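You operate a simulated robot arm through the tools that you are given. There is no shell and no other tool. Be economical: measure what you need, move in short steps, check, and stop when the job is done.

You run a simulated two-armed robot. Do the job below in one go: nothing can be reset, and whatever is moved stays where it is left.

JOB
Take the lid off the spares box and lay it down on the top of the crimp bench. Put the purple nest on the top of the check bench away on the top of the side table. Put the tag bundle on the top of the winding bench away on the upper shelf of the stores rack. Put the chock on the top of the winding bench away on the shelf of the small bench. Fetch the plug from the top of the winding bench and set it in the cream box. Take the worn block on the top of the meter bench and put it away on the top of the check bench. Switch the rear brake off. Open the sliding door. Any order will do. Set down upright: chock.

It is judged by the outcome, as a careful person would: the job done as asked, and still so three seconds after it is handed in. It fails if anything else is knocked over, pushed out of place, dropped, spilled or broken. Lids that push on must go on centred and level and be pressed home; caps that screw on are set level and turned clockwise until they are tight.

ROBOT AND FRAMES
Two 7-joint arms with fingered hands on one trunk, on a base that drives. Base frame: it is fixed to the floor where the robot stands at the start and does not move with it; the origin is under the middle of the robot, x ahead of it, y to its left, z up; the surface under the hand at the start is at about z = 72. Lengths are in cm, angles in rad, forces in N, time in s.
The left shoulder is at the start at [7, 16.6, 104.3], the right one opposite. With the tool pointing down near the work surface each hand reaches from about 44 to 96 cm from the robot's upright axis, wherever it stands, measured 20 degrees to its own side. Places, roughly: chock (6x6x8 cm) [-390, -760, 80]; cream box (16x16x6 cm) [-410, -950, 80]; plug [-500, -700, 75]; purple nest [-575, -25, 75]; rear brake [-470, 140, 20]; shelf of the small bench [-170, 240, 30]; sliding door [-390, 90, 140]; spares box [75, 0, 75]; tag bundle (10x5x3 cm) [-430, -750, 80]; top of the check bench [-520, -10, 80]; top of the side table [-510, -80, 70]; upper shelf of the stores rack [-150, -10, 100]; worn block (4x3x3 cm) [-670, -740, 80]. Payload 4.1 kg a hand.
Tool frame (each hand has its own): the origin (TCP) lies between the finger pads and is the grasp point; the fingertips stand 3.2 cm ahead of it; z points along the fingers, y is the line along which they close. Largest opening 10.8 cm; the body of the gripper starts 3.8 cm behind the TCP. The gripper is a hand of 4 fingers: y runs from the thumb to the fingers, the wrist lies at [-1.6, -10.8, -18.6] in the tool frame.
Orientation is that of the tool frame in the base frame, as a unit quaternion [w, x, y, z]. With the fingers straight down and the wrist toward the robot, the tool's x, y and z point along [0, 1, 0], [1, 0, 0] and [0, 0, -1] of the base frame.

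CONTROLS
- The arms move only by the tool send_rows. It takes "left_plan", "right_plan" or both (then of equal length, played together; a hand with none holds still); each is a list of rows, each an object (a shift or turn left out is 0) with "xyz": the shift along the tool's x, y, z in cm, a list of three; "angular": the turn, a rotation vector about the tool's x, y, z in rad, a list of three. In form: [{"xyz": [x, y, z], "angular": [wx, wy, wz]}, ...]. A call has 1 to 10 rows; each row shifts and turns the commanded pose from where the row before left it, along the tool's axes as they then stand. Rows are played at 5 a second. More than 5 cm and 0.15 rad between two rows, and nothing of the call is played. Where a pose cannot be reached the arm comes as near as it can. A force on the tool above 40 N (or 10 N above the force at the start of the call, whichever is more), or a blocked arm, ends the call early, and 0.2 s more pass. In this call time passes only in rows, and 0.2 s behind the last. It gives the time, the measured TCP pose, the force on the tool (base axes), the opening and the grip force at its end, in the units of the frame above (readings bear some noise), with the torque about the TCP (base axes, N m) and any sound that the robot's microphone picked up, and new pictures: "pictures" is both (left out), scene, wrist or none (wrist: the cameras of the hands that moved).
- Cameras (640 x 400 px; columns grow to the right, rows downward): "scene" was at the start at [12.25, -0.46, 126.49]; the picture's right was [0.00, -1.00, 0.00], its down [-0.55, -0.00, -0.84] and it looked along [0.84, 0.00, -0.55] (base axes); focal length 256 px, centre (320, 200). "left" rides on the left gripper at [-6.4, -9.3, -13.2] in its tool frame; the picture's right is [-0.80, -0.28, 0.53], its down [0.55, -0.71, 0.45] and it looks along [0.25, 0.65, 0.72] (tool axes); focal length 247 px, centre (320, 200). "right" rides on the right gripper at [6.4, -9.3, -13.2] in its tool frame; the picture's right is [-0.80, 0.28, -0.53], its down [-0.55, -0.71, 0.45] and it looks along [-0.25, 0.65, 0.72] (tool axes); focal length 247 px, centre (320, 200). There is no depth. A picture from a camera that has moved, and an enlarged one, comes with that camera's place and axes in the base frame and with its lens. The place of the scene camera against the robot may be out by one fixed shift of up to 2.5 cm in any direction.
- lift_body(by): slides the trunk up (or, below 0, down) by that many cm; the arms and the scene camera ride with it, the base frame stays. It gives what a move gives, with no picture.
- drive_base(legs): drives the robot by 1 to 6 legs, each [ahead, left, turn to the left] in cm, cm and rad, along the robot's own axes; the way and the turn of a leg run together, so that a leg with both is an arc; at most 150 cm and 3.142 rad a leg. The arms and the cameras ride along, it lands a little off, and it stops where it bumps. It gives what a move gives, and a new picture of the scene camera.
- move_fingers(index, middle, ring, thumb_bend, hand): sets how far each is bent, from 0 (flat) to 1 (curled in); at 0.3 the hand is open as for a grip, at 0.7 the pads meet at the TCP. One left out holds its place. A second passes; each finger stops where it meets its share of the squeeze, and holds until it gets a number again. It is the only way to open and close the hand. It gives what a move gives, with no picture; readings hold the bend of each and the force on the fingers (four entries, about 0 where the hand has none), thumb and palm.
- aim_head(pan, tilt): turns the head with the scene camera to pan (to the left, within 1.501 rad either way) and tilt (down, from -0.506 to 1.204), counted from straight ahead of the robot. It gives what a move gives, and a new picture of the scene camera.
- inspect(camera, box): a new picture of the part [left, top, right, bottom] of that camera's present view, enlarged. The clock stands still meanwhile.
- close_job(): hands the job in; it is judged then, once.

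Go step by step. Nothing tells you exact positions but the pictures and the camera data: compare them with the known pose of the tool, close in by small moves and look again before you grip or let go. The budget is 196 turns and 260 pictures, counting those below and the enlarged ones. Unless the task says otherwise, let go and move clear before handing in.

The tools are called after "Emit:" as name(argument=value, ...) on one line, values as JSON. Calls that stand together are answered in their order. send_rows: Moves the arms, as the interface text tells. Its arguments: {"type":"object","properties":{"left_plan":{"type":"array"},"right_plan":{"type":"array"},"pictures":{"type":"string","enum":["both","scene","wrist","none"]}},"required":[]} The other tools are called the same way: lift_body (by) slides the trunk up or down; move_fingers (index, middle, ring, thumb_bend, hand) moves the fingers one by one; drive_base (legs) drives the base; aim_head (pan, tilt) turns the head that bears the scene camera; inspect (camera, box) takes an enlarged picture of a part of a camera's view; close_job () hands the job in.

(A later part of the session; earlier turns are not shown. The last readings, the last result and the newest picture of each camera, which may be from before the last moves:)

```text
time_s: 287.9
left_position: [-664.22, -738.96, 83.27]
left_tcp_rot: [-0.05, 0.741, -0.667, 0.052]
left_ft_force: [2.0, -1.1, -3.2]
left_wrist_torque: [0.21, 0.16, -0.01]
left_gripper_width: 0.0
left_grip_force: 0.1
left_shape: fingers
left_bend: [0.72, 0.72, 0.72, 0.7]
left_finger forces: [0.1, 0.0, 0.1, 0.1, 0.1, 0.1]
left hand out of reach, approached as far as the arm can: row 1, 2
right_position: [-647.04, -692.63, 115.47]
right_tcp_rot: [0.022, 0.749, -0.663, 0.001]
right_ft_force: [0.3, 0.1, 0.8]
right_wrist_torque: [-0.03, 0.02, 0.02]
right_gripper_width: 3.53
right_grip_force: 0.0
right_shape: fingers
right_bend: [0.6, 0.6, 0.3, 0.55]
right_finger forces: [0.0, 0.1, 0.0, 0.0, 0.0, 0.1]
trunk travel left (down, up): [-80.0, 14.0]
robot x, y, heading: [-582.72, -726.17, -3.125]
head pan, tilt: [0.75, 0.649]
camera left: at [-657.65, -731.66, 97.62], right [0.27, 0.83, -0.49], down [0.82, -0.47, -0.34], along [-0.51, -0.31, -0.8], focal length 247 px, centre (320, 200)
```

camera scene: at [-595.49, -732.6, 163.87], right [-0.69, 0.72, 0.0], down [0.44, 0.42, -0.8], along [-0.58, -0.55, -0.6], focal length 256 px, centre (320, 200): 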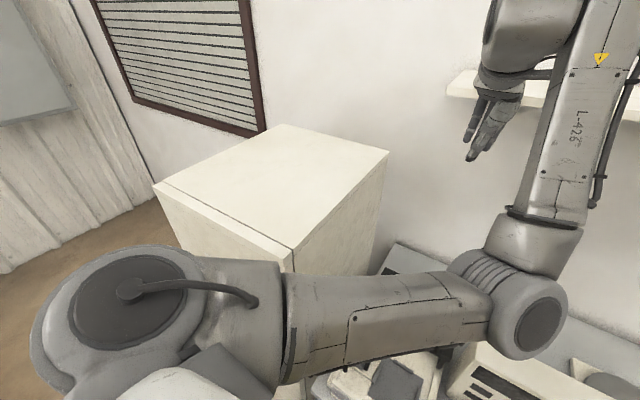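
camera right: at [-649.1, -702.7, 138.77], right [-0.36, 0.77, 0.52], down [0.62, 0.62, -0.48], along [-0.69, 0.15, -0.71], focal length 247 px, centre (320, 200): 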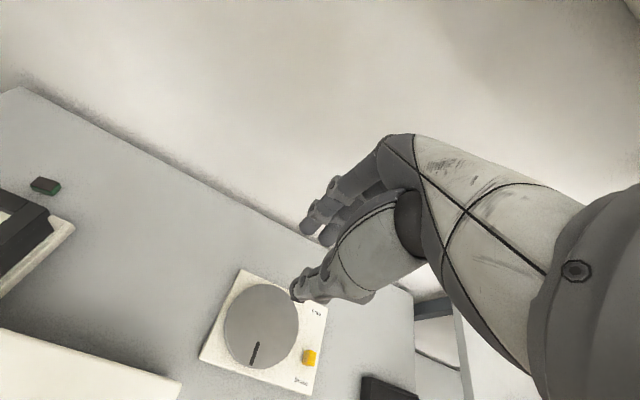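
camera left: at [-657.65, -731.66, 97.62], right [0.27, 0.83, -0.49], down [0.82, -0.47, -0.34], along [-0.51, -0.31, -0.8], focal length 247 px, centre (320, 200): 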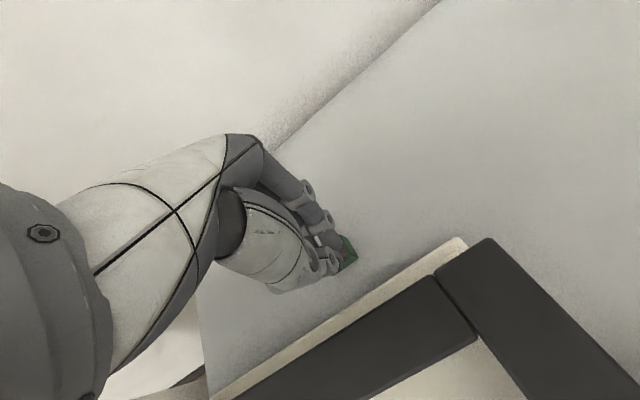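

The left arm is near its reach limit with the tilt. I'll level the hand, lift, pre-shape to a narrower gap and view once more.

Emit:
send_rows(left_plan=[{"xyz": [0, -0.5, -2.5]}, {"xyz": [0, 0, 0], "angular": [-0.13, 0, 0]}], pictures="none")

Emit:
move_fingers(hand="left", index=0.52, middle=0.52, ring=0.52, thumb_bend=0.56)

Emit:
inspect(camera="left", box=[240, 180, 440, 340])

```text
time_s: 288.6
left_position: [-664.01, -739.65, 85.64]
left_tcp_rot: [-0.013, 0.752, -0.659, 0.004]
left_ft_force: [-0.1, 0.9, 0.0]
left_wrist_torque: [0.03, -0.03, 0.03]
left_gripper_width: 0.02
left_grip_force: 0.1
left_shape: fingers
left_bend: [0.72, 0.72, 0.72, 0.7]
left_finger forces: [0.1, 0.0, 0.0, 0.0, 0.0, 0.0]
right_position: [-647.1, -692.8, 115.42]
right_tcp_rot: [0.021, 0.748, -0.663, 0.0]
right_ft_force: [0.6, -0.2, -0.9]
right_wrist_torque: [0.02, 0.05, -0.02]
right_gripper_width: 3.54
right_grip_force: 0.1
right_shape: fingers
right_bend: [0.6, 0.6, 0.3, 0.55]
right_finger forces: [0.0, 0.0, 0.0, 0.1, 0.1, 0.0]
trunk travel left (down, up): [-80.0, 14.0]
robot x, y, heading: [-582.39, -726.24, -3.13]
head pan, tilt: [0.75, 0.649]
```

```text
time_s: 289.6
left_position: [-663.93, -739.68, 85.54]
left_tcp_rot: [-0.013, 0.752, -0.659, 0.004]
left_ft_force: [-0.2, 0.7, 0.3]
left_wrist_torque: [0.03, -0.02, -0.04]
left_gripper_width: 4.46
left_grip_force: 0.0
left_shape: fingers
left_bend: [0.52, 0.52, 0.52, 0.56]
left_finger forces: [0.0, 0.0, 0.1, 0.0, 0.0, 0.0]
right_position: [-647.22, -693.0, 115.29]
right_tcp_rot: [0.021, 0.748, -0.663, 0.0]
right_ft_force: [-0.3, 0.3, 0.6]
right_wrist_torque: [0.02, 0.02, -0.03]
right_gripper_width: 3.53
right_grip_force: 0.1
right_shape: fingers
right_bend: [0.6, 0.6, 0.3, 0.55]
right_finger forces: [0.1, 0.0, 0.0, 0.0, 0.1, 0.0]
trunk travel left (down, up): [-80.0, 14.0]
robot x, y, heading: [-582.55, -726.24, -3.126]
head pan, tilt: [0.75, 0.649]
```

```text
2.50 times, centred on (340, 260) of left
camera zoom: at [-656.01, -732.29, 99.08], right [0.19, 0.84, -0.52], down [0.78, -0.45, -0.43], along [-0.59, -0.32, -0.74], focal length 617 px, centre (270, 50)
```

zoom: 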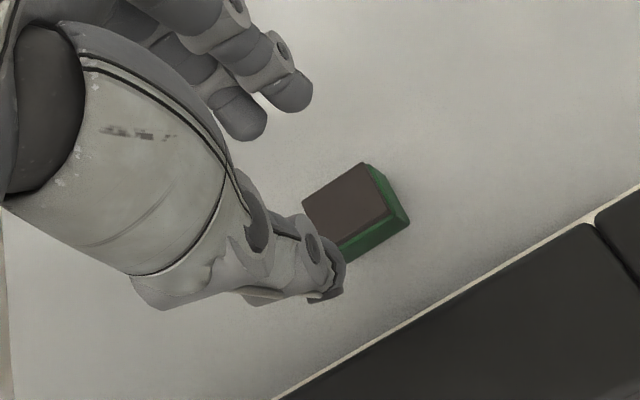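

The drag worked: the block is now clear of the fixture and aligned with the hand. Descend and close.

Emit:
send_rows(left_plan=[{"xyz": [0.1, 0.4, 1.5]}, {"xyz": [0, 0, 1.5]}, {"xyz": [0, 0, 1.2]}, {"xyz": [0, 0, 1]}, {"xyz": [0, 0, 0.8]}, {"xyz": [0, 0, 0.6]}], pictures="none")

Emit:
move_fingers(hand="left", index=0.75, middle=0.75, ring=0.75, thumb_bend=0.75)

Emit:
inspect(camera="left", box=[240, 180, 440, 340])

```text
time_s: 290.9
left_position: [-664.31, -739.71, 78.91]
left_tcp_rot: [-0.014, 0.752, -0.659, 0.005]
left_ft_force: [0.9, 0.2, 0.1]
left_wrist_torque: [-0.03, 0.01, -0.02]
left_gripper_width: 4.5
left_grip_force: 0.1
left_shape: fingers
left_bend: [0.52, 0.52, 0.52, 0.56]
left_finger forces: [0.1, 0.0, 0.0, 0.0, 0.0, 0.0]
right_position: [-647.19, -693.11, 115.53]
right_tcp_rot: [0.02, 0.748, -0.663, 0.001]
right_ft_force: [-0.4, -0.6, 0.7]
right_wrist_torque: [0.0, 0.02, -0.03]
right_gripper_width: 3.55
right_grip_force: 0.1
right_shape: fingers
right_bend: [0.6, 0.6, 0.3, 0.55]
right_finger forces: [0.1, 0.1, 0.0, 0.0, 0.0, 0.0]
trunk travel left (down, up): [-80.0, 14.0]
robot x, y, heading: [-582.87, -726.41, -3.13]
head pan, tilt: [0.75, 0.649]
```

```text
time_s: 291.9
left_position: [-664.34, -739.76, 78.87]
left_tcp_rot: [-0.014, 0.752, -0.659, 0.006]
left_ft_force: [0.2, -0.4, -0.1]
left_wrist_torque: [0.01, 0.01, 0.0]
left_gripper_width: 0.91
left_grip_force: 22.0
left_shape: fingers
left_bend: [0.74, 0.63, 0.73, 0.64]
left_finger forces: [5.7, 9.2, 10.0, 0.1, 18.7, 0.1]
right_position: [-647.19, -692.89, 115.49]
right_tcp_rot: [0.021, 0.749, -0.663, 0.0]
right_ft_force: [-0.1, -0.1, 0.5]
right_wrist_torque: [0.0, -0.04, 0.0]
right_gripper_width: 3.54
right_grip_force: 0.0
right_shape: fingers
right_bend: [0.6, 0.6, 0.3, 0.55]
right_finger forces: [0.0, 0.0, 0.0, 0.0, 0.1, 0.0]
trunk travel left (down, up): [-80.0, 14.0]
robot x, y, heading: [-582.77, -726.37, -3.13]
head pan, tilt: [0.75, 0.649]
```

```text
2.50 times, centred on (340, 260) of left
camera zoom: at [-656.27, -732.36, 92.37], right [0.19, 0.84, -0.52], down [0.78, -0.45, -0.43], along [-0.59, -0.32, -0.74], focal length 617 px, centre (270, 50)
```

zoom: 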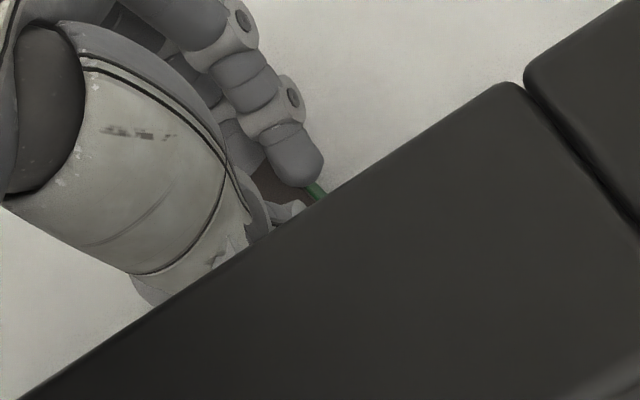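

Gripping with 22 N. Lift.

Emit:
send_rows(left_plan=[{"xyz": [0, 0, -1]}, {"xyz": [0, 0, -2]}, {"xyz": [0, 0, -3]}, {"xyz": [0, 0, -4]}, {"xyz": [0, 0, -4]}], pictures="wrist")

```text
time_s: 293.1
left_position: [-664.55, -740.15, 92.97]
left_tcp_rot: [-0.013, 0.752, -0.659, 0.006]
left_ft_force: [-0.8, 0.0, -1.0]
left_wrist_torque: [-0.01, 0.04, -0.06]
left_gripper_width: 0.92
left_grip_force: 20.6
left_shape: fingers
left_bend: [0.74, 0.63, 0.73, 0.64]
left_finger forces: [4.7, 9.0, 9.0, 0.0, 18.4, 0.1]
right_position: [-647.06, -692.92, 115.56]
right_tcp_rot: [0.02, 0.748, -0.663, 0.001]
right_ft_force: [0.4, -0.2, 0.5]
right_wrist_torque: [-0.03, 0.0, -0.01]
right_gripper_width: 3.55
right_grip_force: 0.0
right_shape: fingers
right_bend: [0.6, 0.6, 0.3, 0.55]
right_finger forces: [0.1, 0.1, 0.0, 0.1, 0.1, 0.1]
trunk travel left (down, up): [-80.0, 14.0]
robot x, y, heading: [-582.33, -726.4, -3.13]
head pan, tilt: [0.75, 0.649]
camera left: at [-656.59, -732.76, 106.53], right [0.19, 0.84, -0.52], down [0.78, -0.45, -0.43], along [-0.59, -0.32, -0.74], focal length 247 px, centre (320, 200)
```

left: 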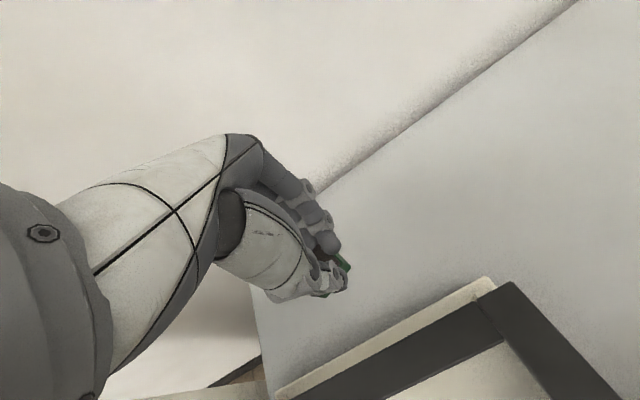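

The worn block is in the left hand. I'll retract it, turn around to face the winding bench (+x), and look.

Emit:
send_rows(left_plan=[{"xyz": [0, 0, -4]}, {"xyz": [0, 0, -4]}, {"xyz": [0, 0, -4]}, {"xyz": [0, -3, -2]}, {"xyz": [0, -4, -1]}, {"xyz": [0, -4, -1]}, {"xyz": [0, -4, 0]}], right_plan=[{"xyz": [0, -2, 0]}, {"xyz": [0, -2, 0]}, {"xyz": [0, -1, 0]}, {"xyz": [0, 0, 0]}, {"xyz": [0, 0, 0]}, {"xyz": [0, 0, 0]}, {"xyz": [0, 0, 0]}], pictures="none")

Emit:
drive_base(legs=[[-10, 0, 0], [0, -10, 0], [0, 0, 1.57], [0, 0, 1.55]])

Emit:
aim_head(pan=-0.1, tilt=0.45)

```text
time_s: 294.8
left_position: [-650.94, -739.82, 110.65]
left_tcp_rot: [0.0, 0.759, -0.651, 0.001]
left_ft_force: [-0.4, -0.4, 0.1]
left_wrist_torque: [0.01, 0.02, 0.03]
left_gripper_width: 0.92
left_grip_force: 19.9
left_shape: fingers
left_bend: [0.74, 0.63, 0.73, 0.64]
left_finger forces: [4.3, 9.1, 8.4, 0.0, 18.0, 0.0]
right_position: [-642.04, -692.45, 115.43]
right_tcp_rot: [0.02, 0.748, -0.663, 0.001]
right_ft_force: [-0.7, -0.7, 0.1]
right_wrist_torque: [-0.01, -0.03, -0.02]
right_gripper_width: 3.54
right_grip_force: 0.2
right_shape: fingers
right_bend: [0.6, 0.6, 0.3, 0.55]
right_finger forces: [0.0, 0.0, 0.0, 0.0, 0.1, 0.0]
trunk travel left (down, up): [-80.0, 14.0]
robot x, y, heading: [-582.74, -726.26, -3.126]
head pan, tilt: [0.75, 0.649]
```

```text
time_s: 298.2
left_position: [-630.09, -755.34, 109.81]
left_tcp_rot: [-0.003, 0.869, -0.494, 0.01]
left_ft_force: [-2.9, 14.1, -5.3]
left_wrist_torque: [-0.09, -0.09, -0.31]
left_gripper_width: 0.91
left_grip_force: 27.4
left_shape: fingers
left_bend: [0.75, 0.64, 0.73, 0.63]
left_finger forces: [3.3, 9.1, 22.9, 0.0, 18.6, 0.8]
right_position: [-641.04, -709.27, 115.3]
right_tcp_rot: [0.02, 0.87, -0.492, 0.006]
right_ft_force: [0.3, 1.3, -1.0]
right_wrist_torque: [0.01, 0.03, 0.03]
right_gripper_width: 3.53
right_grip_force: 0.1
right_shape: fingers
right_bend: [0.6, 0.6, 0.3, 0.55]
right_finger forces: [0.0, 0.0, 0.1, 0.1, 0.0, 0.0]
trunk travel left (down, up): [-80.0, 14.0]
robot x, y, heading: [-571.86, -715.92, -2.705]
head pan, tilt: [0.75, 0.649]
stopped in leg 3: the force on the tool passed its limit at 141 N (the readings are from after the stop); the commanded pose is now the measured one
camera scene: at [-582.19, -726.42, 150.87], right [-0.93, 0.38, 0.0], down [0.23, 0.56, -0.8], along [-0.3, -0.74, -0.6], focal length 256 px, centre (320, 200)
```

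scene: 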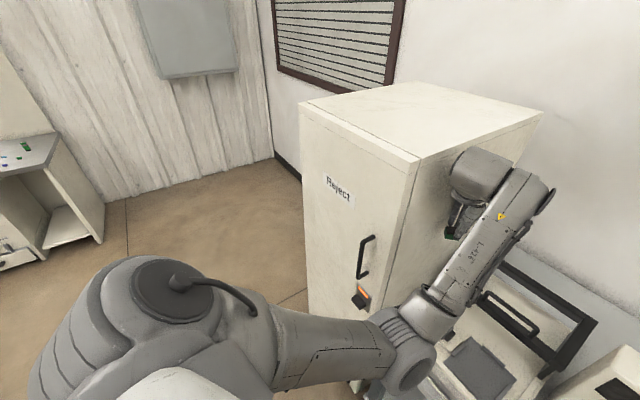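

```text
time_s: 299.4
left_position: [-630.14, -755.37, 109.92]
left_tcp_rot: [-0.003, 0.87, -0.493, 0.011]
left_ft_force: [-3.0, 15.8, -5.6]
left_wrist_torque: [-0.19, -0.21, -0.41]
left_gripper_width: 0.91
left_grip_force: 29.2
left_shape: fingers
left_bend: [0.75, 0.64, 0.73, 0.63]
left_finger forces: [4.0, 8.9, 26.0, 0.1, 18.8, 0.9]
right_position: [-640.97, -709.27, 115.22]
right_tcp_rot: [0.02, 0.871, -0.491, 0.006]
right_ft_force: [-0.5, 0.0, -0.7]
right_wrist_torque: [0.01, 0.03, -0.01]
right_gripper_width: 3.51
right_grip_force: 0.0
right_shape: fingers
right_bend: [0.6, 0.6, 0.3, 0.55]
right_finger forces: [0.1, 0.1, 0.0, 0.1, 0.0, 0.0]
trunk travel left (down, up): [-80.0, 14.0]
robot x, y, heading: [-572.18, -716.12, -2.706]
head pan, tilt: [-0.099, 0.45]
camera scene: at [-587.67, -721.35, 152.63], right [-0.33, 0.94, 0.0], down [0.41, 0.14, -0.9], along [-0.85, -0.3, -0.44], focal length 256 px, centre (320, 200)
```

scene: 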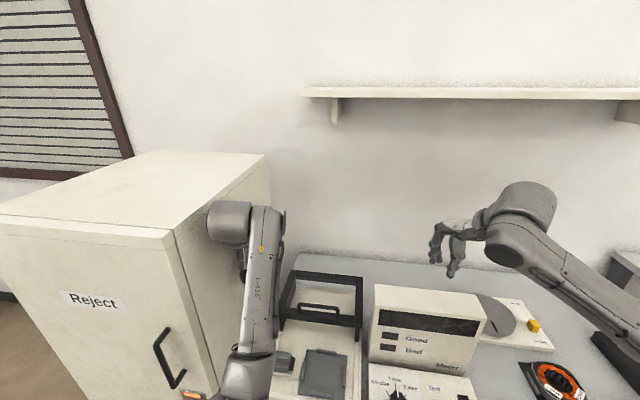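

The left hand brushed the cabinet side while turning that way. I undo the turn, back off, and turn the other way (through +y).

Emit:
drive_base(legs=[[0, 0, -0.45], [-18, -15, 0], [0, 0, -1.55], [0, 0, -1.55]])

Emit:
aim_head(pan=-0.15, tilt=0.5)

```text
time_s: 310.0
left_position: [-485.85, -687.41, 109.82]
left_tcp_rot: [-0.01, 0.658, 0.753, -0.002]
left_ft_force: [0.7, -0.4, -0.9]
left_wrist_torque: [0.01, -0.01, 0.02]
left_gripper_width: 0.67
left_grip_force: 13.4
left_shape: fingers
left_bend: [0.75, 0.62, 0.75, 0.65]
left_finger forces: [5.6, 10.0, 0.0, 0.0, 10.8, 0.0]
right_position: [-493.96, -734.01, 115.31]
right_tcp_rot: [-0.001, 0.656, 0.754, 0.022]
right_ft_force: [0.1, -0.4, 0.4]
right_wrist_torque: [-0.02, 0.0, 0.02]
right_gripper_width: 3.54
right_grip_force: 0.1
right_shape: fingers
right_bend: [0.6, 0.6, 0.3, 0.55]
right_finger forces: [0.0, 0.0, 0.0, 0.0, 0.0, 0.0]
trunk travel left (down, up): [-80.0, 14.0]
robot x, y, heading: [-554.23, -701.21, 0.034]
head pan, tilt: [-0.099, 0.45]
camera scene: at [-541.68, -702.12, 152.64], right [-0.07, -1.0, 0.0], down [-0.43, 0.03, -0.9], along [0.9, -0.06, -0.44], focal length 256 px, centre (320, 200)
```

scene: 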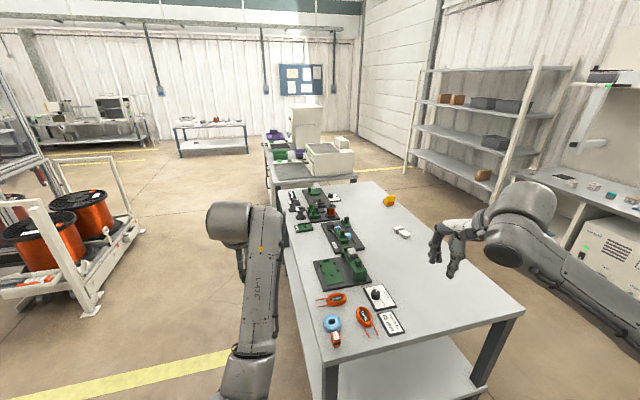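

```text
time_s: 310.6
left_position: [-485.78, -687.22, 109.8]
left_tcp_rot: [-0.011, 0.658, 0.753, -0.001]
left_ft_force: [0.2, -0.5, -1.7]
left_wrist_torque: [-0.02, 0.0, -0.02]
left_gripper_width: 0.68
left_grip_force: 13.2
left_shape: fingers
left_bend: [0.75, 0.62, 0.75, 0.65]
left_finger forces: [5.6, 10.0, 0.0, 0.1, 10.9, 0.1]
right_position: [-494.0, -734.05, 115.33]
right_tcp_rot: [-0.001, 0.656, 0.754, 0.021]
right_ft_force: [0.0, 0.1, 0.7]
right_wrist_torque: [0.02, 0.0, -0.02]
right_gripper_width: 3.56
right_grip_force: 0.0
right_shape: fingers
right_bend: [0.6, 0.6, 0.3, 0.55]
right_finger forces: [0.0, 0.1, 0.1, 0.0, 0.0, 0.1]
trunk travel left (down, up): [-80.0, 14.0]
robot x, y, heading: [-554.28, -701.47, 0.028]
head pan, tilt: [-0.15, 0.499]
camera scene: at [-541.82, -702.59, 152.2], right [-0.12, -0.99, 0.0], down [-0.48, 0.06, -0.88], along [0.87, -0.1, -0.48], focal length 256 px, centre (320, 200)
```

scene: 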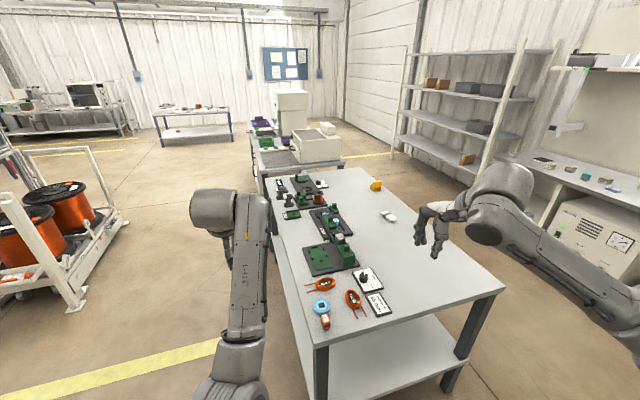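

The block is still held, and the winding bench is in full view. Enlarge to identify plug, chock and tag bundle.

Emit:
inspect(camera="scene", box=[260, 160, 430, 270])

Emit:
inspect(camera="scene", box=[290, 230, 420, 345])

```text
3.64 times, centred on (345, 215) of scene
camera zoom: at [-541.82, -702.59, 152.2], right [-0.12, -0.99, 0.0], down [-0.48, 0.06, -0.88], along [0.87, -0.1, -0.48], focal length 930 px, centre (229, 146)
```

zoom: 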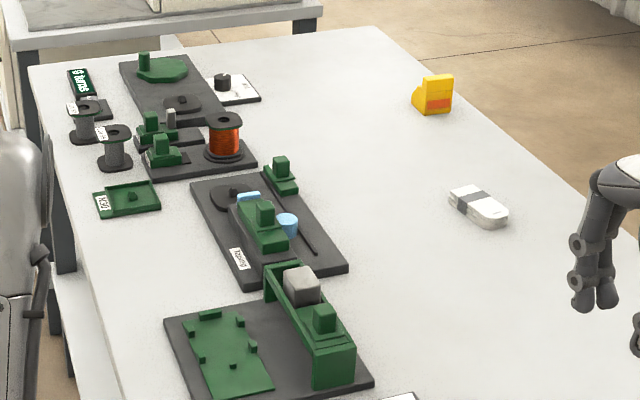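

```text
3.48 times, centred on (355, 288) of scene
camera zoom: at [-541.82, -702.59, 152.2], right [-0.12, -0.99, 0.0], down [-0.48, 0.06, -0.88], along [0.87, -0.1, -0.48], focal length 890 px, centre (198, -104)
```

zoom: 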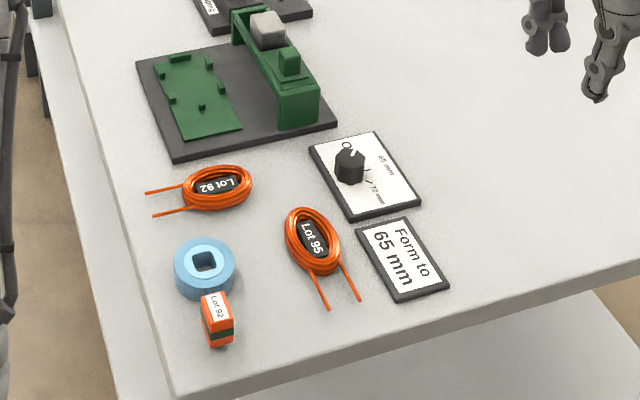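

Chock (yellow) and tag bundle (white with grey band) are identified. The plug is unclear; I'll look closer at the near corner items and via the left wrist camera.

Emit:
inspect(camera="scene", box=[300, 290, 350, 335])

Emit:
inspect(camera="left", box=[0, 0, 640, 400])

```text
8.89 times, centred on (325, 312) of scene
camera zoom: at [-541.82, -702.59, 152.2], right [-0.12, -0.99, 0.0], down [-0.48, 0.06, -0.88], along [0.87, -0.1, -0.48], focal length 2273 px, centre (276, -800)
```

zoom: 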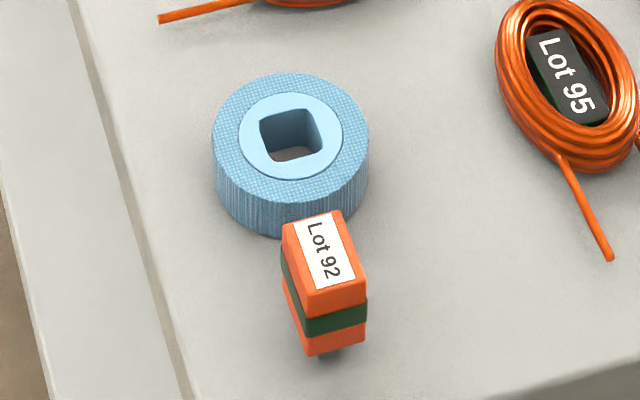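

```text
1.00 times, centred on (320, 200) of left (not enlarged: the box is as wide or as high as the picture)
camera zoom: at [-493.92, -695.07, 123.07], right [-0.18, -0.82, -0.54], down [-0.78, 0.45, -0.43], along [0.6, 0.34, -0.72], focal length 247 px, centre (320, 200)
```

zoom: 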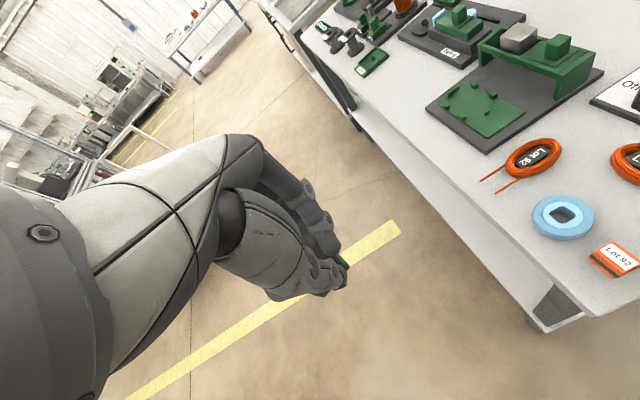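

The orange block with green band and a small pin looks like the plug, at about [-487.9, -711, 78]. I'll yaw the right hand to close along y and bring it over.

Emit:
send_rows(right_plan=[{"angular": [0, 0, -0.14]}, {"angular": [0, 0, -0.14]}, {"angular": [0, 0, -0.14]}, {"angular": [0, 0, -0.14]}, {"angular": [0, 0, -0.14]}, {"angular": [0, 0, -0.14]}, {"angular": [0, 0, -0.14]}, {"angular": [0, 0, -0.14]}, {"angular": [0, 0, -0.14]}, {"angular": [0, 0, -0.14]}], pictures="none")

Emit:
move_fingers(hand="right", index=0.42, middle=0.42, ring=0.42, thumb_bend=0.42)

```text
time_s: 312.8
left_position: [-485.92, -687.36, 109.66]
left_tcp_rot: [-0.009, 0.658, 0.753, -0.002]
left_ft_force: [-0.3, 0.1, -1.2]
left_wrist_torque: [-0.01, 0.01, -0.01]
left_gripper_width: 0.67
left_grip_force: 13.2
left_shape: fingers
left_bend: [0.75, 0.62, 0.75, 0.65]
left_finger forces: [5.5, 10.0, 0.0, 0.0, 10.8, 0.0]
right_position: [-494.05, -733.96, 115.39]
right_tcp_rot: [0.012, 0.014, 1.0, 0.017]
right_ft_force: [0.0, -0.2, 0.1]
right_wrist_torque: [0.0, 0.0, -0.01]
right_gripper_width: 3.53
right_grip_force: 0.0
right_shape: fingers
right_bend: [0.6, 0.6, 0.3, 0.55]
right_finger forces: [0.0, 0.0, 0.1, 0.0, 0.0, 0.1]
trunk travel left (down, up): [-80.0, 14.0]
robot x, y, heading: [-554.4, -701.56, 0.033]
head pan, tilt: [-0.15, 0.499]
```

```text
time_s: 313.8
left_position: [-485.78, -687.38, 109.8]
left_tcp_rot: [-0.01, 0.658, 0.753, -0.002]
left_ft_force: [0.2, 0.7, -1.1]
left_wrist_torque: [0.01, 0.01, -0.01]
left_gripper_width: 0.7
left_grip_force: 13.5
left_shape: fingers
left_bend: [0.75, 0.62, 0.75, 0.65]
left_finger forces: [5.7, 10.0, 0.0, 0.1, 10.8, 0.0]
right_position: [-494.07, -734.0, 115.36]
right_tcp_rot: [0.013, 0.016, 1.0, 0.017]
right_ft_force: [-0.8, -0.7, -0.6]
right_wrist_torque: [-0.04, -0.01, 0.0]
right_gripper_width: 7.69
right_grip_force: 0.0
right_shape: fingers
right_bend: [0.42, 0.42, 0.42, 0.42]
right_finger forces: [0.1, 0.0, 0.1, 0.0, 0.1, 0.1]
trunk travel left (down, up): [-80.0, 14.0]
robot x, y, heading: [-553.76, -701.22, 0.028]
head pan, tilt: [-0.15, 0.499]
```

Now translate over the plug and lower to hover.

Emit:
send_rows(right_plan=[{"xyz": [-0.9, 3.2, 2]}, {"xyz": [-0.9, 3.2, 2]}, {"xyz": [-0.9, 3.2, 2]}, {"xyz": [-0.9, 3.2, 2]}, {"xyz": [-0.9, 3.2, 2]}, {"xyz": [-0.9, 3.3, 2]}, {"xyz": [-0.8, 3.4, 2]}, {"xyz": [0, 0, 4]}, {"xyz": [0, 0, 4]}], pictures="wrist")

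```text
time_s: 315.8
left_position: [-485.87, -687.3, 109.76]
left_tcp_rot: [-0.01, 0.658, 0.753, -0.002]
left_ft_force: [-0.1, 1.1, -0.8]
left_wrist_torque: [-0.01, 0.04, -0.01]
left_gripper_width: 0.68
left_grip_force: 13.4
left_shape: fingers
left_bend: [0.75, 0.62, 0.75, 0.65]
left_finger forces: [5.6, 10.0, 0.0, 0.1, 10.9, 0.0]
right_position: [-486.52, -710.86, 94.28]
right_tcp_rot: [0.012, 0.016, 1.0, 0.017]
right_ft_force: [-0.6, 0.4, -0.2]
right_wrist_torque: [0.0, 0.03, 0.01]
right_gripper_width: 7.7
right_grip_force: 0.0
right_shape: fingers
right_bend: [0.42, 0.42, 0.42, 0.42]
right_finger forces: [0.0, 0.1, 0.0, 0.1, 0.0, 0.1]
trunk travel left (down, up): [-80.0, 14.0]
robot x, y, heading: [-554.15, -700.98, 0.033]
head pan, tilt: [-0.15, 0.499]
camera right: at [-493.64, -720.31, 106.96], right [0.79, 0.24, 0.56], down [0.54, -0.71, -0.46], along [0.29, 0.66, -0.69], focal length 247 px, centre (320, 200)
```

right: 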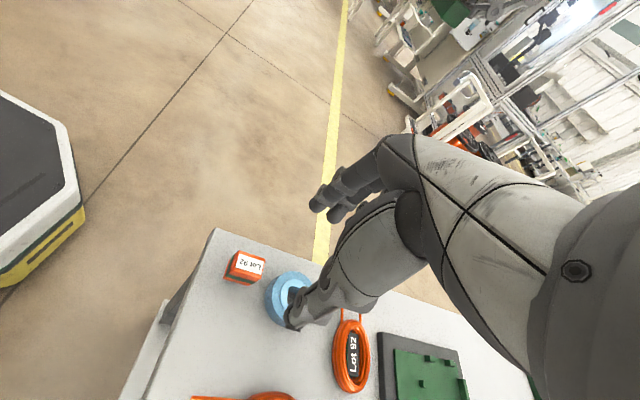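

Plug at [-488.2, -709.1], well aligned. Shift and descend further.

Emit:
send_rows(right_plan=[{"xyz": [1.8, 1.7, 1]}, {"xyz": [0, 0, 3.5]}, {"xyz": [0, 0, 3.5]}, {"xyz": [0, 0, 2]}], pictures="wrist")

```text
time_s: 316.8
left_position: [-485.89, -687.45, 109.83]
left_tcp_rot: [-0.009, 0.658, 0.753, -0.001]
left_ft_force: [-0.1, -0.3, -1.3]
left_wrist_torque: [-0.01, 0.0, -0.04]
left_gripper_width: 0.69
left_grip_force: 13.2
left_shape: fingers
left_bend: [0.75, 0.62, 0.75, 0.65]
left_finger forces: [5.5, 10.2, 0.1, 0.0, 10.9, 0.0]
right_position: [-488.07, -708.83, 84.44]
right_tcp_rot: [0.012, 0.016, 1.0, 0.016]
right_ft_force: [0.0, 0.5, -0.3]
right_wrist_torque: [-0.02, 0.0, 0.01]
right_gripper_width: 7.68
right_grip_force: 0.0
right_shape: fingers
right_bend: [0.42, 0.42, 0.42, 0.42]
right_finger forces: [0.1, 0.0, 0.0, 0.0, 0.0, 0.0]
trunk travel left (down, up): [-80.0, 14.0]
robot x, y, heading: [-554.36, -701.45, 0.028]
head pan, tilt: [-0.15, 0.499]
camera right: at [-495.28, -718.3, 97.08], right [0.79, 0.24, 0.56], down [0.54, -0.71, -0.46], along [0.29, 0.66, -0.69], focal length 247 px, centre (320, 200)
```

right: 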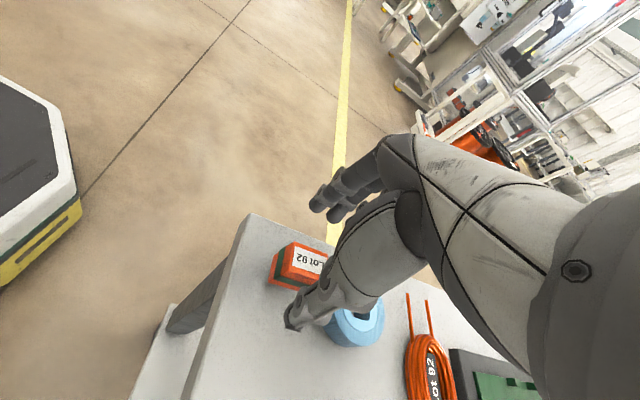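

Triangulated: plug at about [-489, -710.7], top z≈83. Centre on it, lower 3.5 cm and close.

Emit:
send_rows(right_plan=[{"xyz": [0.8, -1.7, 0]}, {"xyz": [0, 0, 1.5]}, {"xyz": [0, 0, 1.2]}, {"xyz": [0, 0, 0.8]}], pictures="wrist")

```text
time_s: 317.8
left_position: [-486.19, -687.18, 110.12]
left_tcp_rot: [-0.008, 0.658, 0.753, -0.001]
left_ft_force: [0.3, 0.2, -0.9]
left_wrist_torque: [0.03, 0.01, -0.04]
left_gripper_width: 0.68
left_grip_force: 12.6
left_shape: fingers
left_bend: [0.75, 0.62, 0.75, 0.65]
left_finger forces: [5.3, 10.1, 0.1, 0.0, 10.9, 0.0]
right_position: [-488.8, -710.07, 81.35]
right_tcp_rot: [0.017, 0.016, 1.0, 0.018]
right_ft_force: [-1.4, 4.2, 36.1]
right_wrist_torque: [-1.27, -0.09, -0.08]
right_gripper_width: 7.98
right_grip_force: 18.1
right_shape: fingers
right_bend: [0.42, 0.42, 0.42, 0.41]
right_finger forces: [0.0, 6.2, 0.1, 0.1, 29.9, 0.0]
trunk travel left (down, up): [-80.0, 14.0]
robot x, y, heading: [-554.17, -701.4, 0.03]
head pan, tilt: [-0.15, 0.499]
camera right: at [-495.99, -719.62, 94.04], right [0.79, 0.24, 0.57], down [0.54, -0.71, -0.45], along [0.29, 0.67, -0.69], focal length 247 px, centre (320, 200)
```

right: 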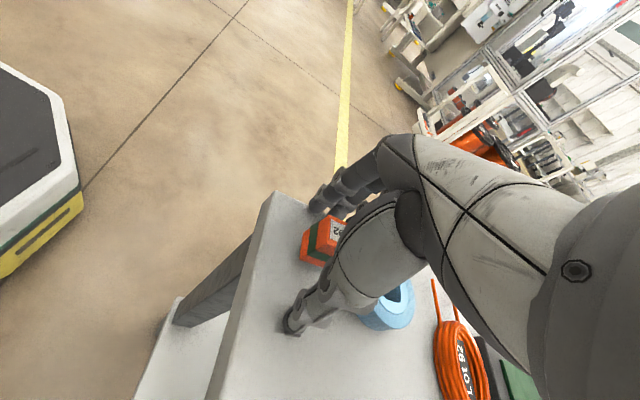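

The tips are at the bench top with the plug between. Ease up slightly and close.

Emit:
send_rows(right_plan=[{"xyz": [0, 0, -1.2]}], pictures="none")

Emit:
move_fingers(hand="right", index=0.75, middle=0.75, ring=0.75, thumb_bend=0.75)

Emit:
send_rows(right_plan=[{"xyz": [0, 0, -1.5]}, {"xyz": [0, 0, -3]}, {"xyz": [0, 0, -3]}], pictures="wrist")

```text
time_s: 318.2
left_position: [-485.73, -687.29, 109.68]
left_tcp_rot: [-0.01, 0.658, 0.753, -0.001]
left_ft_force: [-0.6, -0.1, -0.6]
left_wrist_torque: [-0.02, 0.0, 0.02]
left_gripper_width: 0.71
left_grip_force: 12.7
left_shape: fingers
left_bend: [0.75, 0.62, 0.75, 0.65]
left_finger forces: [5.4, 10.1, 0.1, 0.1, 10.9, 0.0]
right_position: [-488.96, -710.4, 81.65]
right_tcp_rot: [0.01, 0.017, 1.0, 0.017]
right_ft_force: [0.0, -0.6, -0.1]
right_wrist_torque: [-0.03, 0.0, -0.01]
right_gripper_width: 7.69
right_grip_force: 0.0
right_shape: fingers
right_bend: [0.42, 0.42, 0.42, 0.42]
right_finger forces: [0.0, 0.0, 0.1, 0.0, 0.1, 0.0]
trunk travel left (down, up): [-80.0, 14.0]
robot x, y, heading: [-554.35, -701.24, 0.031]
head pan, tilt: [-0.15, 0.499]
```

```text
time_s: 319.2
left_position: [-485.82, -687.41, 109.88]
left_tcp_rot: [-0.009, 0.658, 0.753, -0.002]
left_ft_force: [-0.2, -0.3, -1.2]
left_wrist_torque: [0.0, -0.01, 0.0]
left_gripper_width: 0.68
left_grip_force: 13.1
left_shape: fingers
left_bend: [0.75, 0.62, 0.75, 0.65]
left_finger forces: [5.3, 10.1, 0.0, 0.0, 11.0, 0.1]
right_position: [-488.84, -710.35, 81.95]
right_tcp_rot: [0.012, 0.015, 1.0, 0.017]
right_ft_force: [0.2, 0.5, 0.0]
right_wrist_torque: [-0.03, -0.02, -0.03]
right_gripper_width: 1.52
right_grip_force: 15.6
right_shape: fingers
right_bend: [0.72, 0.66, 0.75, 0.65]
right_finger forces: [8.3, 7.9, 0.1, 0.0, 14.8, 0.1]
trunk travel left (down, up): [-80.0, 14.0]
robot x, y, heading: [-554.34, -700.92, 0.027]
head pan, tilt: [-0.15, 0.499]
```

```text
time_s: 320.0
left_position: [-485.85, -687.28, 109.91]
left_tcp_rot: [-0.009, 0.658, 0.753, -0.001]
left_ft_force: [0.0, -0.4, -1.1]
left_wrist_torque: [0.02, -0.01, 0.01]
left_gripper_width: 0.66
left_grip_force: 13.2
left_shape: fingers
left_bend: [0.75, 0.62, 0.75, 0.65]
left_finger forces: [5.4, 10.1, 0.0, 0.0, 10.9, 0.0]
right_position: [-488.97, -710.57, 89.63]
right_tcp_rot: [0.013, 0.016, 1.0, 0.017]
right_ft_force: [0.0, -0.8, -0.7]
right_wrist_torque: [-0.01, 0.02, -0.01]
right_gripper_width: 1.51
right_grip_force: 15.4
right_shape: fingers
right_bend: [0.72, 0.66, 0.75, 0.65]
right_finger forces: [8.6, 8.0, 0.1, 0.0, 14.8, 0.0]
trunk travel left (down, up): [-80.0, 14.0]
robot x, y, heading: [-553.8, -701.08, 0.029]
head pan, tilt: [-0.15, 0.499]
camera right: at [-496.19, -720.1, 102.23], right [0.79, 0.24, 0.56], down [0.54, -0.71, -0.46], along [0.29, 0.66, -0.69], focal length 247 px, centre (320, 200)
```

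right: 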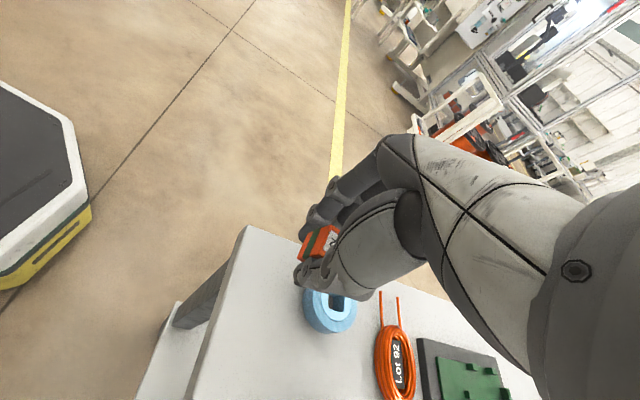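

The plug is held in the right hand. I'll raise it and go around the bench end toward the cream box at about (-410, -950).

Emit:
send_rows(right_plan=[{"xyz": [0, 0, -4]}, {"xyz": [0, 0, -4]}, {"xyz": [1, 0, -4]}, {"xyz": [2, -3, -2]}, {"xyz": [2, -3, -1]}, {"xyz": [2, -3, 0]}], pictures="none")

Emit:
drive_base(legs=[[0, -140, 0], [0, 0, -1.55]])

Emit:
aim_head(pan=0.7, tilt=0.4)

```text
time_s: 321.4
left_position: [-485.96, -687.42, 109.88]
left_tcp_rot: [-0.01, 0.657, 0.753, 0.0]
left_ft_force: [0.0, -0.7, -0.7]
left_wrist_torque: [0.02, -0.02, 0.02]
left_gripper_width: 0.68
left_grip_force: 13.0
left_shape: fingers
left_bend: [0.75, 0.62, 0.75, 0.65]
left_finger forces: [5.3, 10.1, 0.1, 0.0, 10.9, 0.1]
right_position: [-496.89, -720.12, 104.19]
right_tcp_rot: [0.013, 0.016, 1.0, 0.018]
right_ft_force: [-0.4, -0.4, -0.9]
right_wrist_torque: [-0.01, -0.02, 0.01]
right_gripper_width: 1.52
right_grip_force: 15.7
right_shape: fingers
right_bend: [0.72, 0.66, 0.75, 0.65]
right_finger forces: [8.6, 8.0, 0.0, 0.0, 14.8, 0.0]
trunk travel left (down, up): [-80.0, 14.0]
robot x, y, heading: [-554.16, -701.17, 0.037]
head pan, tilt: [-0.15, 0.499]
```

```text
time_s: 332.2
left_position: [-532.07, -910.62, 109.73]
left_tcp_rot: [-0.008, 0.995, 0.096, 0.006]
left_ft_force: [0.6, -0.7, -1.3]
left_wrist_torque: [0.02, 0.02, 0.0]
left_gripper_width: 0.61
left_grip_force: 13.4
left_shape: fingers
left_bend: [0.75, 0.62, 0.75, 0.65]
left_finger forces: [5.7, 10.1, 0.0, 0.1, 10.6, 0.0]
right_position: [-565.35, -901.67, 103.97]
right_tcp_rot: [0.02, 0.698, 0.716, 0.004]
right_ft_force: [0.5, 0.6, -0.4]
right_wrist_torque: [0.01, 0.01, -0.02]
right_gripper_width: 1.49
right_grip_force: 15.7
right_shape: fingers
right_bend: [0.72, 0.66, 0.75, 0.65]
right_finger forces: [8.6, 8.0, 0.1, 0.0, 14.7, 0.1]
trunk travel left (down, up): [-80.0, 14.0]
robot x, y, heading: [-549.93, -843.08, -1.486]
head pan, tilt: [-0.15, 0.499]
camera scene: at [-551.62, -857.8, 152.19], right [-1.0, 0.06, 0.0], down [0.03, 0.48, -0.88], along [-0.05, -0.88, -0.48], focal length 256 px, centre (320, 200)
```

scene: 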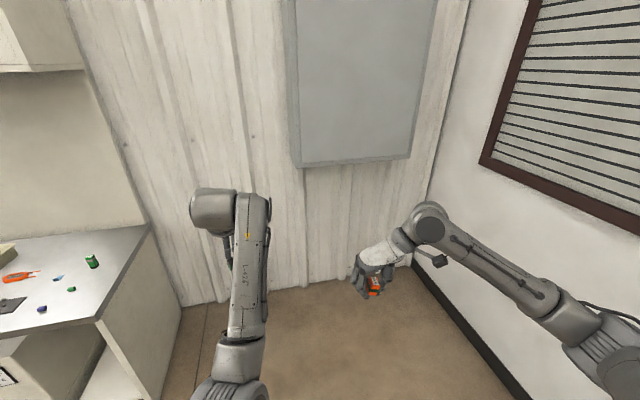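

```text
time_s: 333.3
left_position: [-531.97, -910.67, 109.84]
left_tcp_rot: [-0.008, 0.995, 0.097, 0.005]
left_ft_force: [0.4, 0.9, -0.7]
left_wrist_torque: [-0.02, 0.01, -0.01]
left_gripper_width: 0.62
left_grip_force: 13.3
left_shape: fingers
left_bend: [0.75, 0.62, 0.75, 0.65]
left_finger forces: [5.7, 10.1, 0.1, 0.1, 10.5, 0.0]
right_position: [-565.41, -901.68, 104.09]
right_tcp_rot: [0.021, 0.698, 0.716, 0.004]
right_ft_force: [-0.1, -0.1, 0.1]
right_wrist_torque: [-0.04, 0.01, -0.01]
right_gripper_width: 1.49
right_grip_force: 16.2
right_shape: fingers
right_bend: [0.72, 0.66, 0.75, 0.65]
right_finger forces: [8.6, 8.0, 0.1, 0.0, 14.6, 0.0]
trunk travel left (down, up): [-80.0, 14.0]
robot x, y, heading: [-549.85, -842.96, -1.482]
head pan, tilt: [0.7, 0.4]
camera scene: at [-544.5, -855.27, 153.11], right [-0.71, -0.71, 0.0], down [-0.28, 0.28, -0.92], along [0.65, -0.65, -0.39], focal length 256 px, centre (320, 200)
```

scene: 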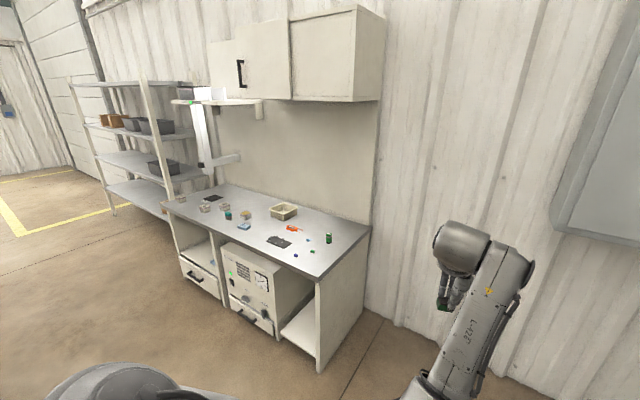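

The open cream box is at about (-418, -946). I'll strafe along to stand in front of it.

Emit:
drive_base(legs=[[0, 0, -0.09], [0, 145, 0], [22, 0, 0]])

Emit:
aim_head(pan=-0.1, tilt=0.65)

```text
time_s: 342.3
left_position: [-394.53, -934.8, 109.73]
left_tcp_rot: [-0.007, 0.999, 0.052, 0.005]
left_ft_force: [-0.6, -0.4, -1.5]
left_wrist_torque: [0.03, 0.03, 0.0]
left_gripper_width: 0.63
left_grip_force: 13.0
left_shape: fingers
left_bend: [0.75, 0.62, 0.75, 0.65]
left_finger forces: [5.5, 10.2, 0.0, 0.0, 10.6, 0.0]
right_position: [-426.76, -922.9, 104.19]
right_tcp_rot: [0.02, 0.729, 0.685, 0.003]
right_ft_force: [-0.3, -0.2, -1.4]
right_wrist_torque: [0.01, -0.04, -0.01]
right_gripper_width: 1.46
right_grip_force: 15.8
right_shape: fingers
right_bend: [0.72, 0.66, 0.75, 0.65]
right_finger forces: [8.6, 8.0, 0.0, 0.0, 14.7, 0.0]
trunk travel left (down, up): [-80.0, 14.0]
robot x, y, heading: [-405.69, -866.13, -1.577]
head pan, tilt: [0.7, 0.4]
camera scene: at [-401.81, -878.63, 153.11], right [-0.77, -0.64, 0.0], down [-0.25, 0.3, -0.92], along [0.59, -0.71, -0.39], focal length 256 px, centre (320, 200)
```

scene: 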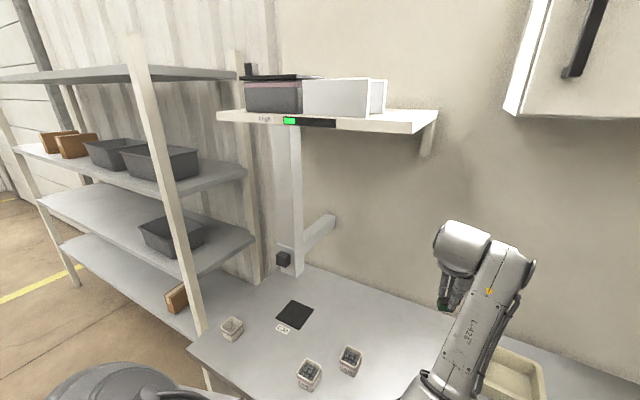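

```text
time_s: 343.4
left_position: [-394.4, -934.85, 109.89]
left_tcp_rot: [-0.008, 0.999, 0.052, 0.007]
left_ft_force: [0.1, -0.6, -1.0]
left_wrist_torque: [0.0, 0.04, 0.0]
left_gripper_width: 0.63
left_grip_force: 12.4
left_shape: fingers
left_bend: [0.75, 0.62, 0.75, 0.65]
left_finger forces: [5.6, 10.1, 0.1, 0.0, 10.4, 0.2]
right_position: [-426.76, -922.94, 104.13]
right_tcp_rot: [0.02, 0.729, 0.684, 0.003]
right_ft_force: [0.3, 0.1, -0.7]
right_wrist_torque: [0.01, -0.01, -0.05]
right_gripper_width: 1.48
right_grip_force: 15.3
right_shape: fingers
right_bend: [0.72, 0.66, 0.75, 0.65]
right_finger forces: [8.6, 8.0, 0.0, 0.0, 14.7, 0.1]
trunk travel left (down, up): [-80.0, 14.0]
robot x, y, heading: [-406.26, -866.04, -1.567]
head pan, tilt: [-0.099, 0.649]
camera scene: at [-408.65, -880.22, 150.86], right [-0.99, 0.1, 0.0], down [0.06, 0.6, -0.8], along [-0.08, -0.79, -0.6], focal length 256 px, centre (320, 200)
```

scene: 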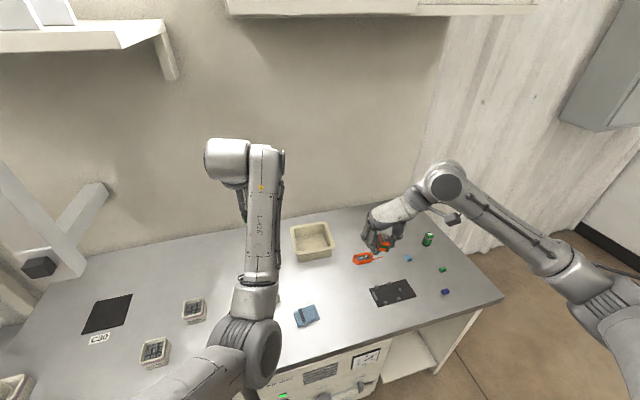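

Box centre ≈(-412.4, -945.6). I move the left hand aside and bring the plug over the box.

Emit:
send_rows(right_plan=[{"xyz": [0, 0, 0]}, {"xyz": [0, 0, 0]}, {"xyz": [-3.7, 2.6, 0]}, {"xyz": [-3.7, 2.6, 0]}, {"xyz": [-3.7, 2.6, 0]}, {"xyz": [-3.7, 2.6, 0]}, {"xyz": [-3.7, 2.6, 0]}, {"xyz": [-3.6, 2.7, 0]}, {"xyz": [0, 0, 3.5]}, {"xyz": [0, 0, 3.5]}], left_plan=[{"xyz": [4, 0, -1]}, {"xyz": [4, 0, -1]}, {"xyz": [4, 0, -1]}, {"xyz": [3, 0, -1]}, {"xyz": [0, 0, 0]}, {"xyz": [0, 0, 0]}, {"xyz": [0, 0, 0]}, {"xyz": [0, 0, 0]}, {"xyz": [0, 0, 0]}, {"xyz": [0, 0, 0]}], pictures="scene")

Emit:
inspect(camera="right", box=[120, 100, 440, 400])

```text
time_s: 345.6
left_position: [-379.41, -933.18, 113.96]
left_tcp_rot: [-0.008, 0.999, 0.051, 0.005]
left_ft_force: [0.1, -0.4, -0.8]
left_wrist_torque: [-0.02, 0.01, 0.0]
left_gripper_width: 0.59
left_grip_force: 13.1
left_shape: fingers
left_bend: [0.75, 0.62, 0.75, 0.65]
left_finger forces: [5.0, 10.1, 0.1, 0.0, 10.7, 0.0]
right_position: [-412.38, -945.65, 98.23]
right_tcp_rot: [0.021, 0.729, 0.684, 0.001]
right_ft_force: [-0.2, 0.2, -0.7]
right_wrist_torque: [0.01, 0.02, 0.03]
right_gripper_width: 1.48
right_grip_force: 15.6
right_shape: fingers
right_bend: [0.72, 0.66, 0.75, 0.65]
right_finger forces: [8.7, 7.8, 0.1, 0.1, 14.6, 0.0]
right hand out of reach, approached as far as the arm can: row 10
trunk travel left (down, up): [-80.0, 14.0]
robot x, y, heading: [-406.33, -865.83, -1.574]
head pan, tilt: [-0.099, 0.649]
camera scene: at [-408.67, -880.29, 150.85], right [-0.99, 0.1, 0.0], down [0.06, 0.6, -0.8], along [-0.08, -0.79, -0.61], focal length 256 px, centre (320, 200)
```

scene: 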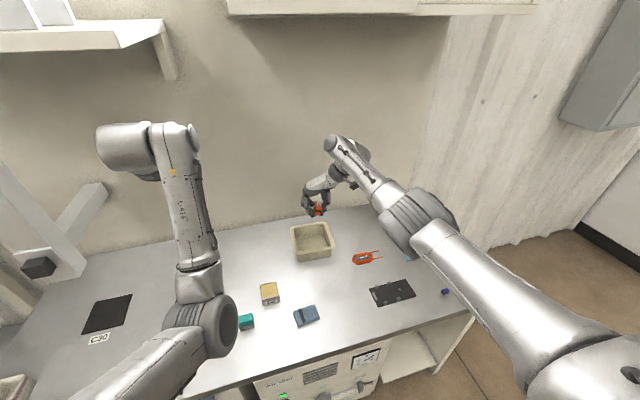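

```text
1.33 times, centred on (280, 250) of right
camera zoom: at [-421.64, -938.33, 110.86], right [0.21, -0.8, 0.56], down [-0.72, -0.52, -0.46], along [0.66, -0.31, -0.69], focal length 329 px, centre (373, 133)
```

zoom: 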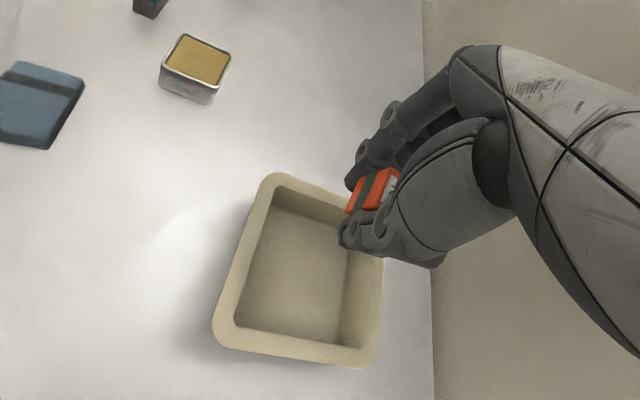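

Shift 2 cm further over the box centre, then lower the trunk 12 cm (arms ride).

Emit:
send_rows(right_plan=[{"xyz": [-2.3, 0, 0]}], pictures="none")

Emit:
lift_body(by=-11)

Emit:
inspect(camera="right", box=[120, 100, 440, 400])

```text
time_s: 346.0
left_position: [-379.43, -933.08, 114.07]
left_tcp_rot: [-0.008, 0.999, 0.051, 0.006]
left_ft_force: [0.5, 0.4, 0.2]
left_wrist_torque: [0.0, 0.04, -0.01]
left_gripper_width: 0.61
left_grip_force: 13.5
left_shape: fingers
left_bend: [0.75, 0.62, 0.75, 0.65]
left_finger forces: [5.0, 10.1, 0.1, 0.0, 10.6, 0.1]
right_position: [-412.55, -945.79, 98.08]
right_tcp_rot: [0.021, 0.729, 0.684, 0.002]
right_ft_force: [0.0, -0.6, -0.8]
right_wrist_torque: [0.01, 0.03, 0.0]
right_gripper_width: 1.45
right_grip_force: 15.6
right_shape: fingers
right_bend: [0.72, 0.66, 0.75, 0.65]
right_finger forces: [8.7, 8.1, 0.1, 0.0, 14.5, 0.0]
right hand out of reach, approached as far as the arm can: row 1
trunk travel left (down, up): [-80.0, 14.0]
robot x, y, heading: [-406.16, -866.08, -1.575]
head pan, tilt: [-0.099, 0.649]
```

```text
time_s: 347.4
left_position: [-379.33, -933.17, 103.12]
left_tcp_rot: [-0.009, 0.999, 0.051, 0.006]
left_ft_force: [0.5, 0.5, -0.3]
left_wrist_torque: [-0.01, 0.07, -0.02]
left_gripper_width: 0.62
left_grip_force: 12.9
left_shape: fingers
left_bend: [0.75, 0.62, 0.75, 0.65]
left_finger forces: [5.1, 10.1, 0.1, 0.0, 10.7, 0.0]
right_position: [-412.58, -945.82, 87.16]
right_tcp_rot: [0.02, 0.729, 0.684, 0.002]
right_ft_force: [-0.7, 0.2, 0.2]
right_wrist_torque: [0.02, 0.02, -0.01]
right_gripper_width: 1.43
right_grip_force: 15.5
right_shape: fingers
right_bend: [0.72, 0.66, 0.75, 0.65]
right_finger forces: [8.7, 8.0, 0.1, 0.0, 14.5, 0.1]
trunk travel left (down, up): [-69.0, 25.0]
robot x, y, heading: [-406.14, -866.27, -1.573]
head pan, tilt: [-0.099, 0.649]
```

```text
1.33 times, centred on (280, 250) of right
camera zoom: at [-421.85, -938.47, 99.85], right [0.21, -0.8, 0.56], down [-0.72, -0.52, -0.46], along [0.65, -0.31, -0.69], focal length 329 px, centre (373, 133)
```

zoom: 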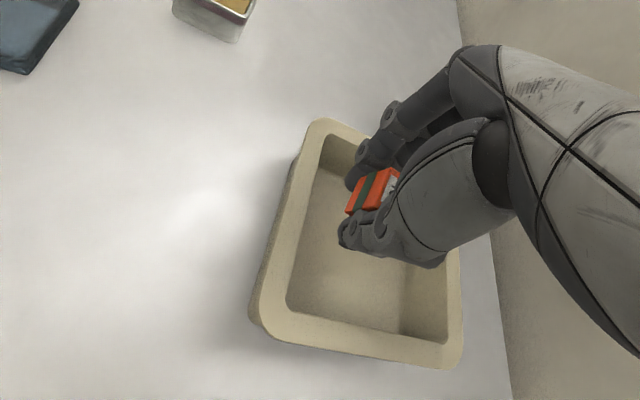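

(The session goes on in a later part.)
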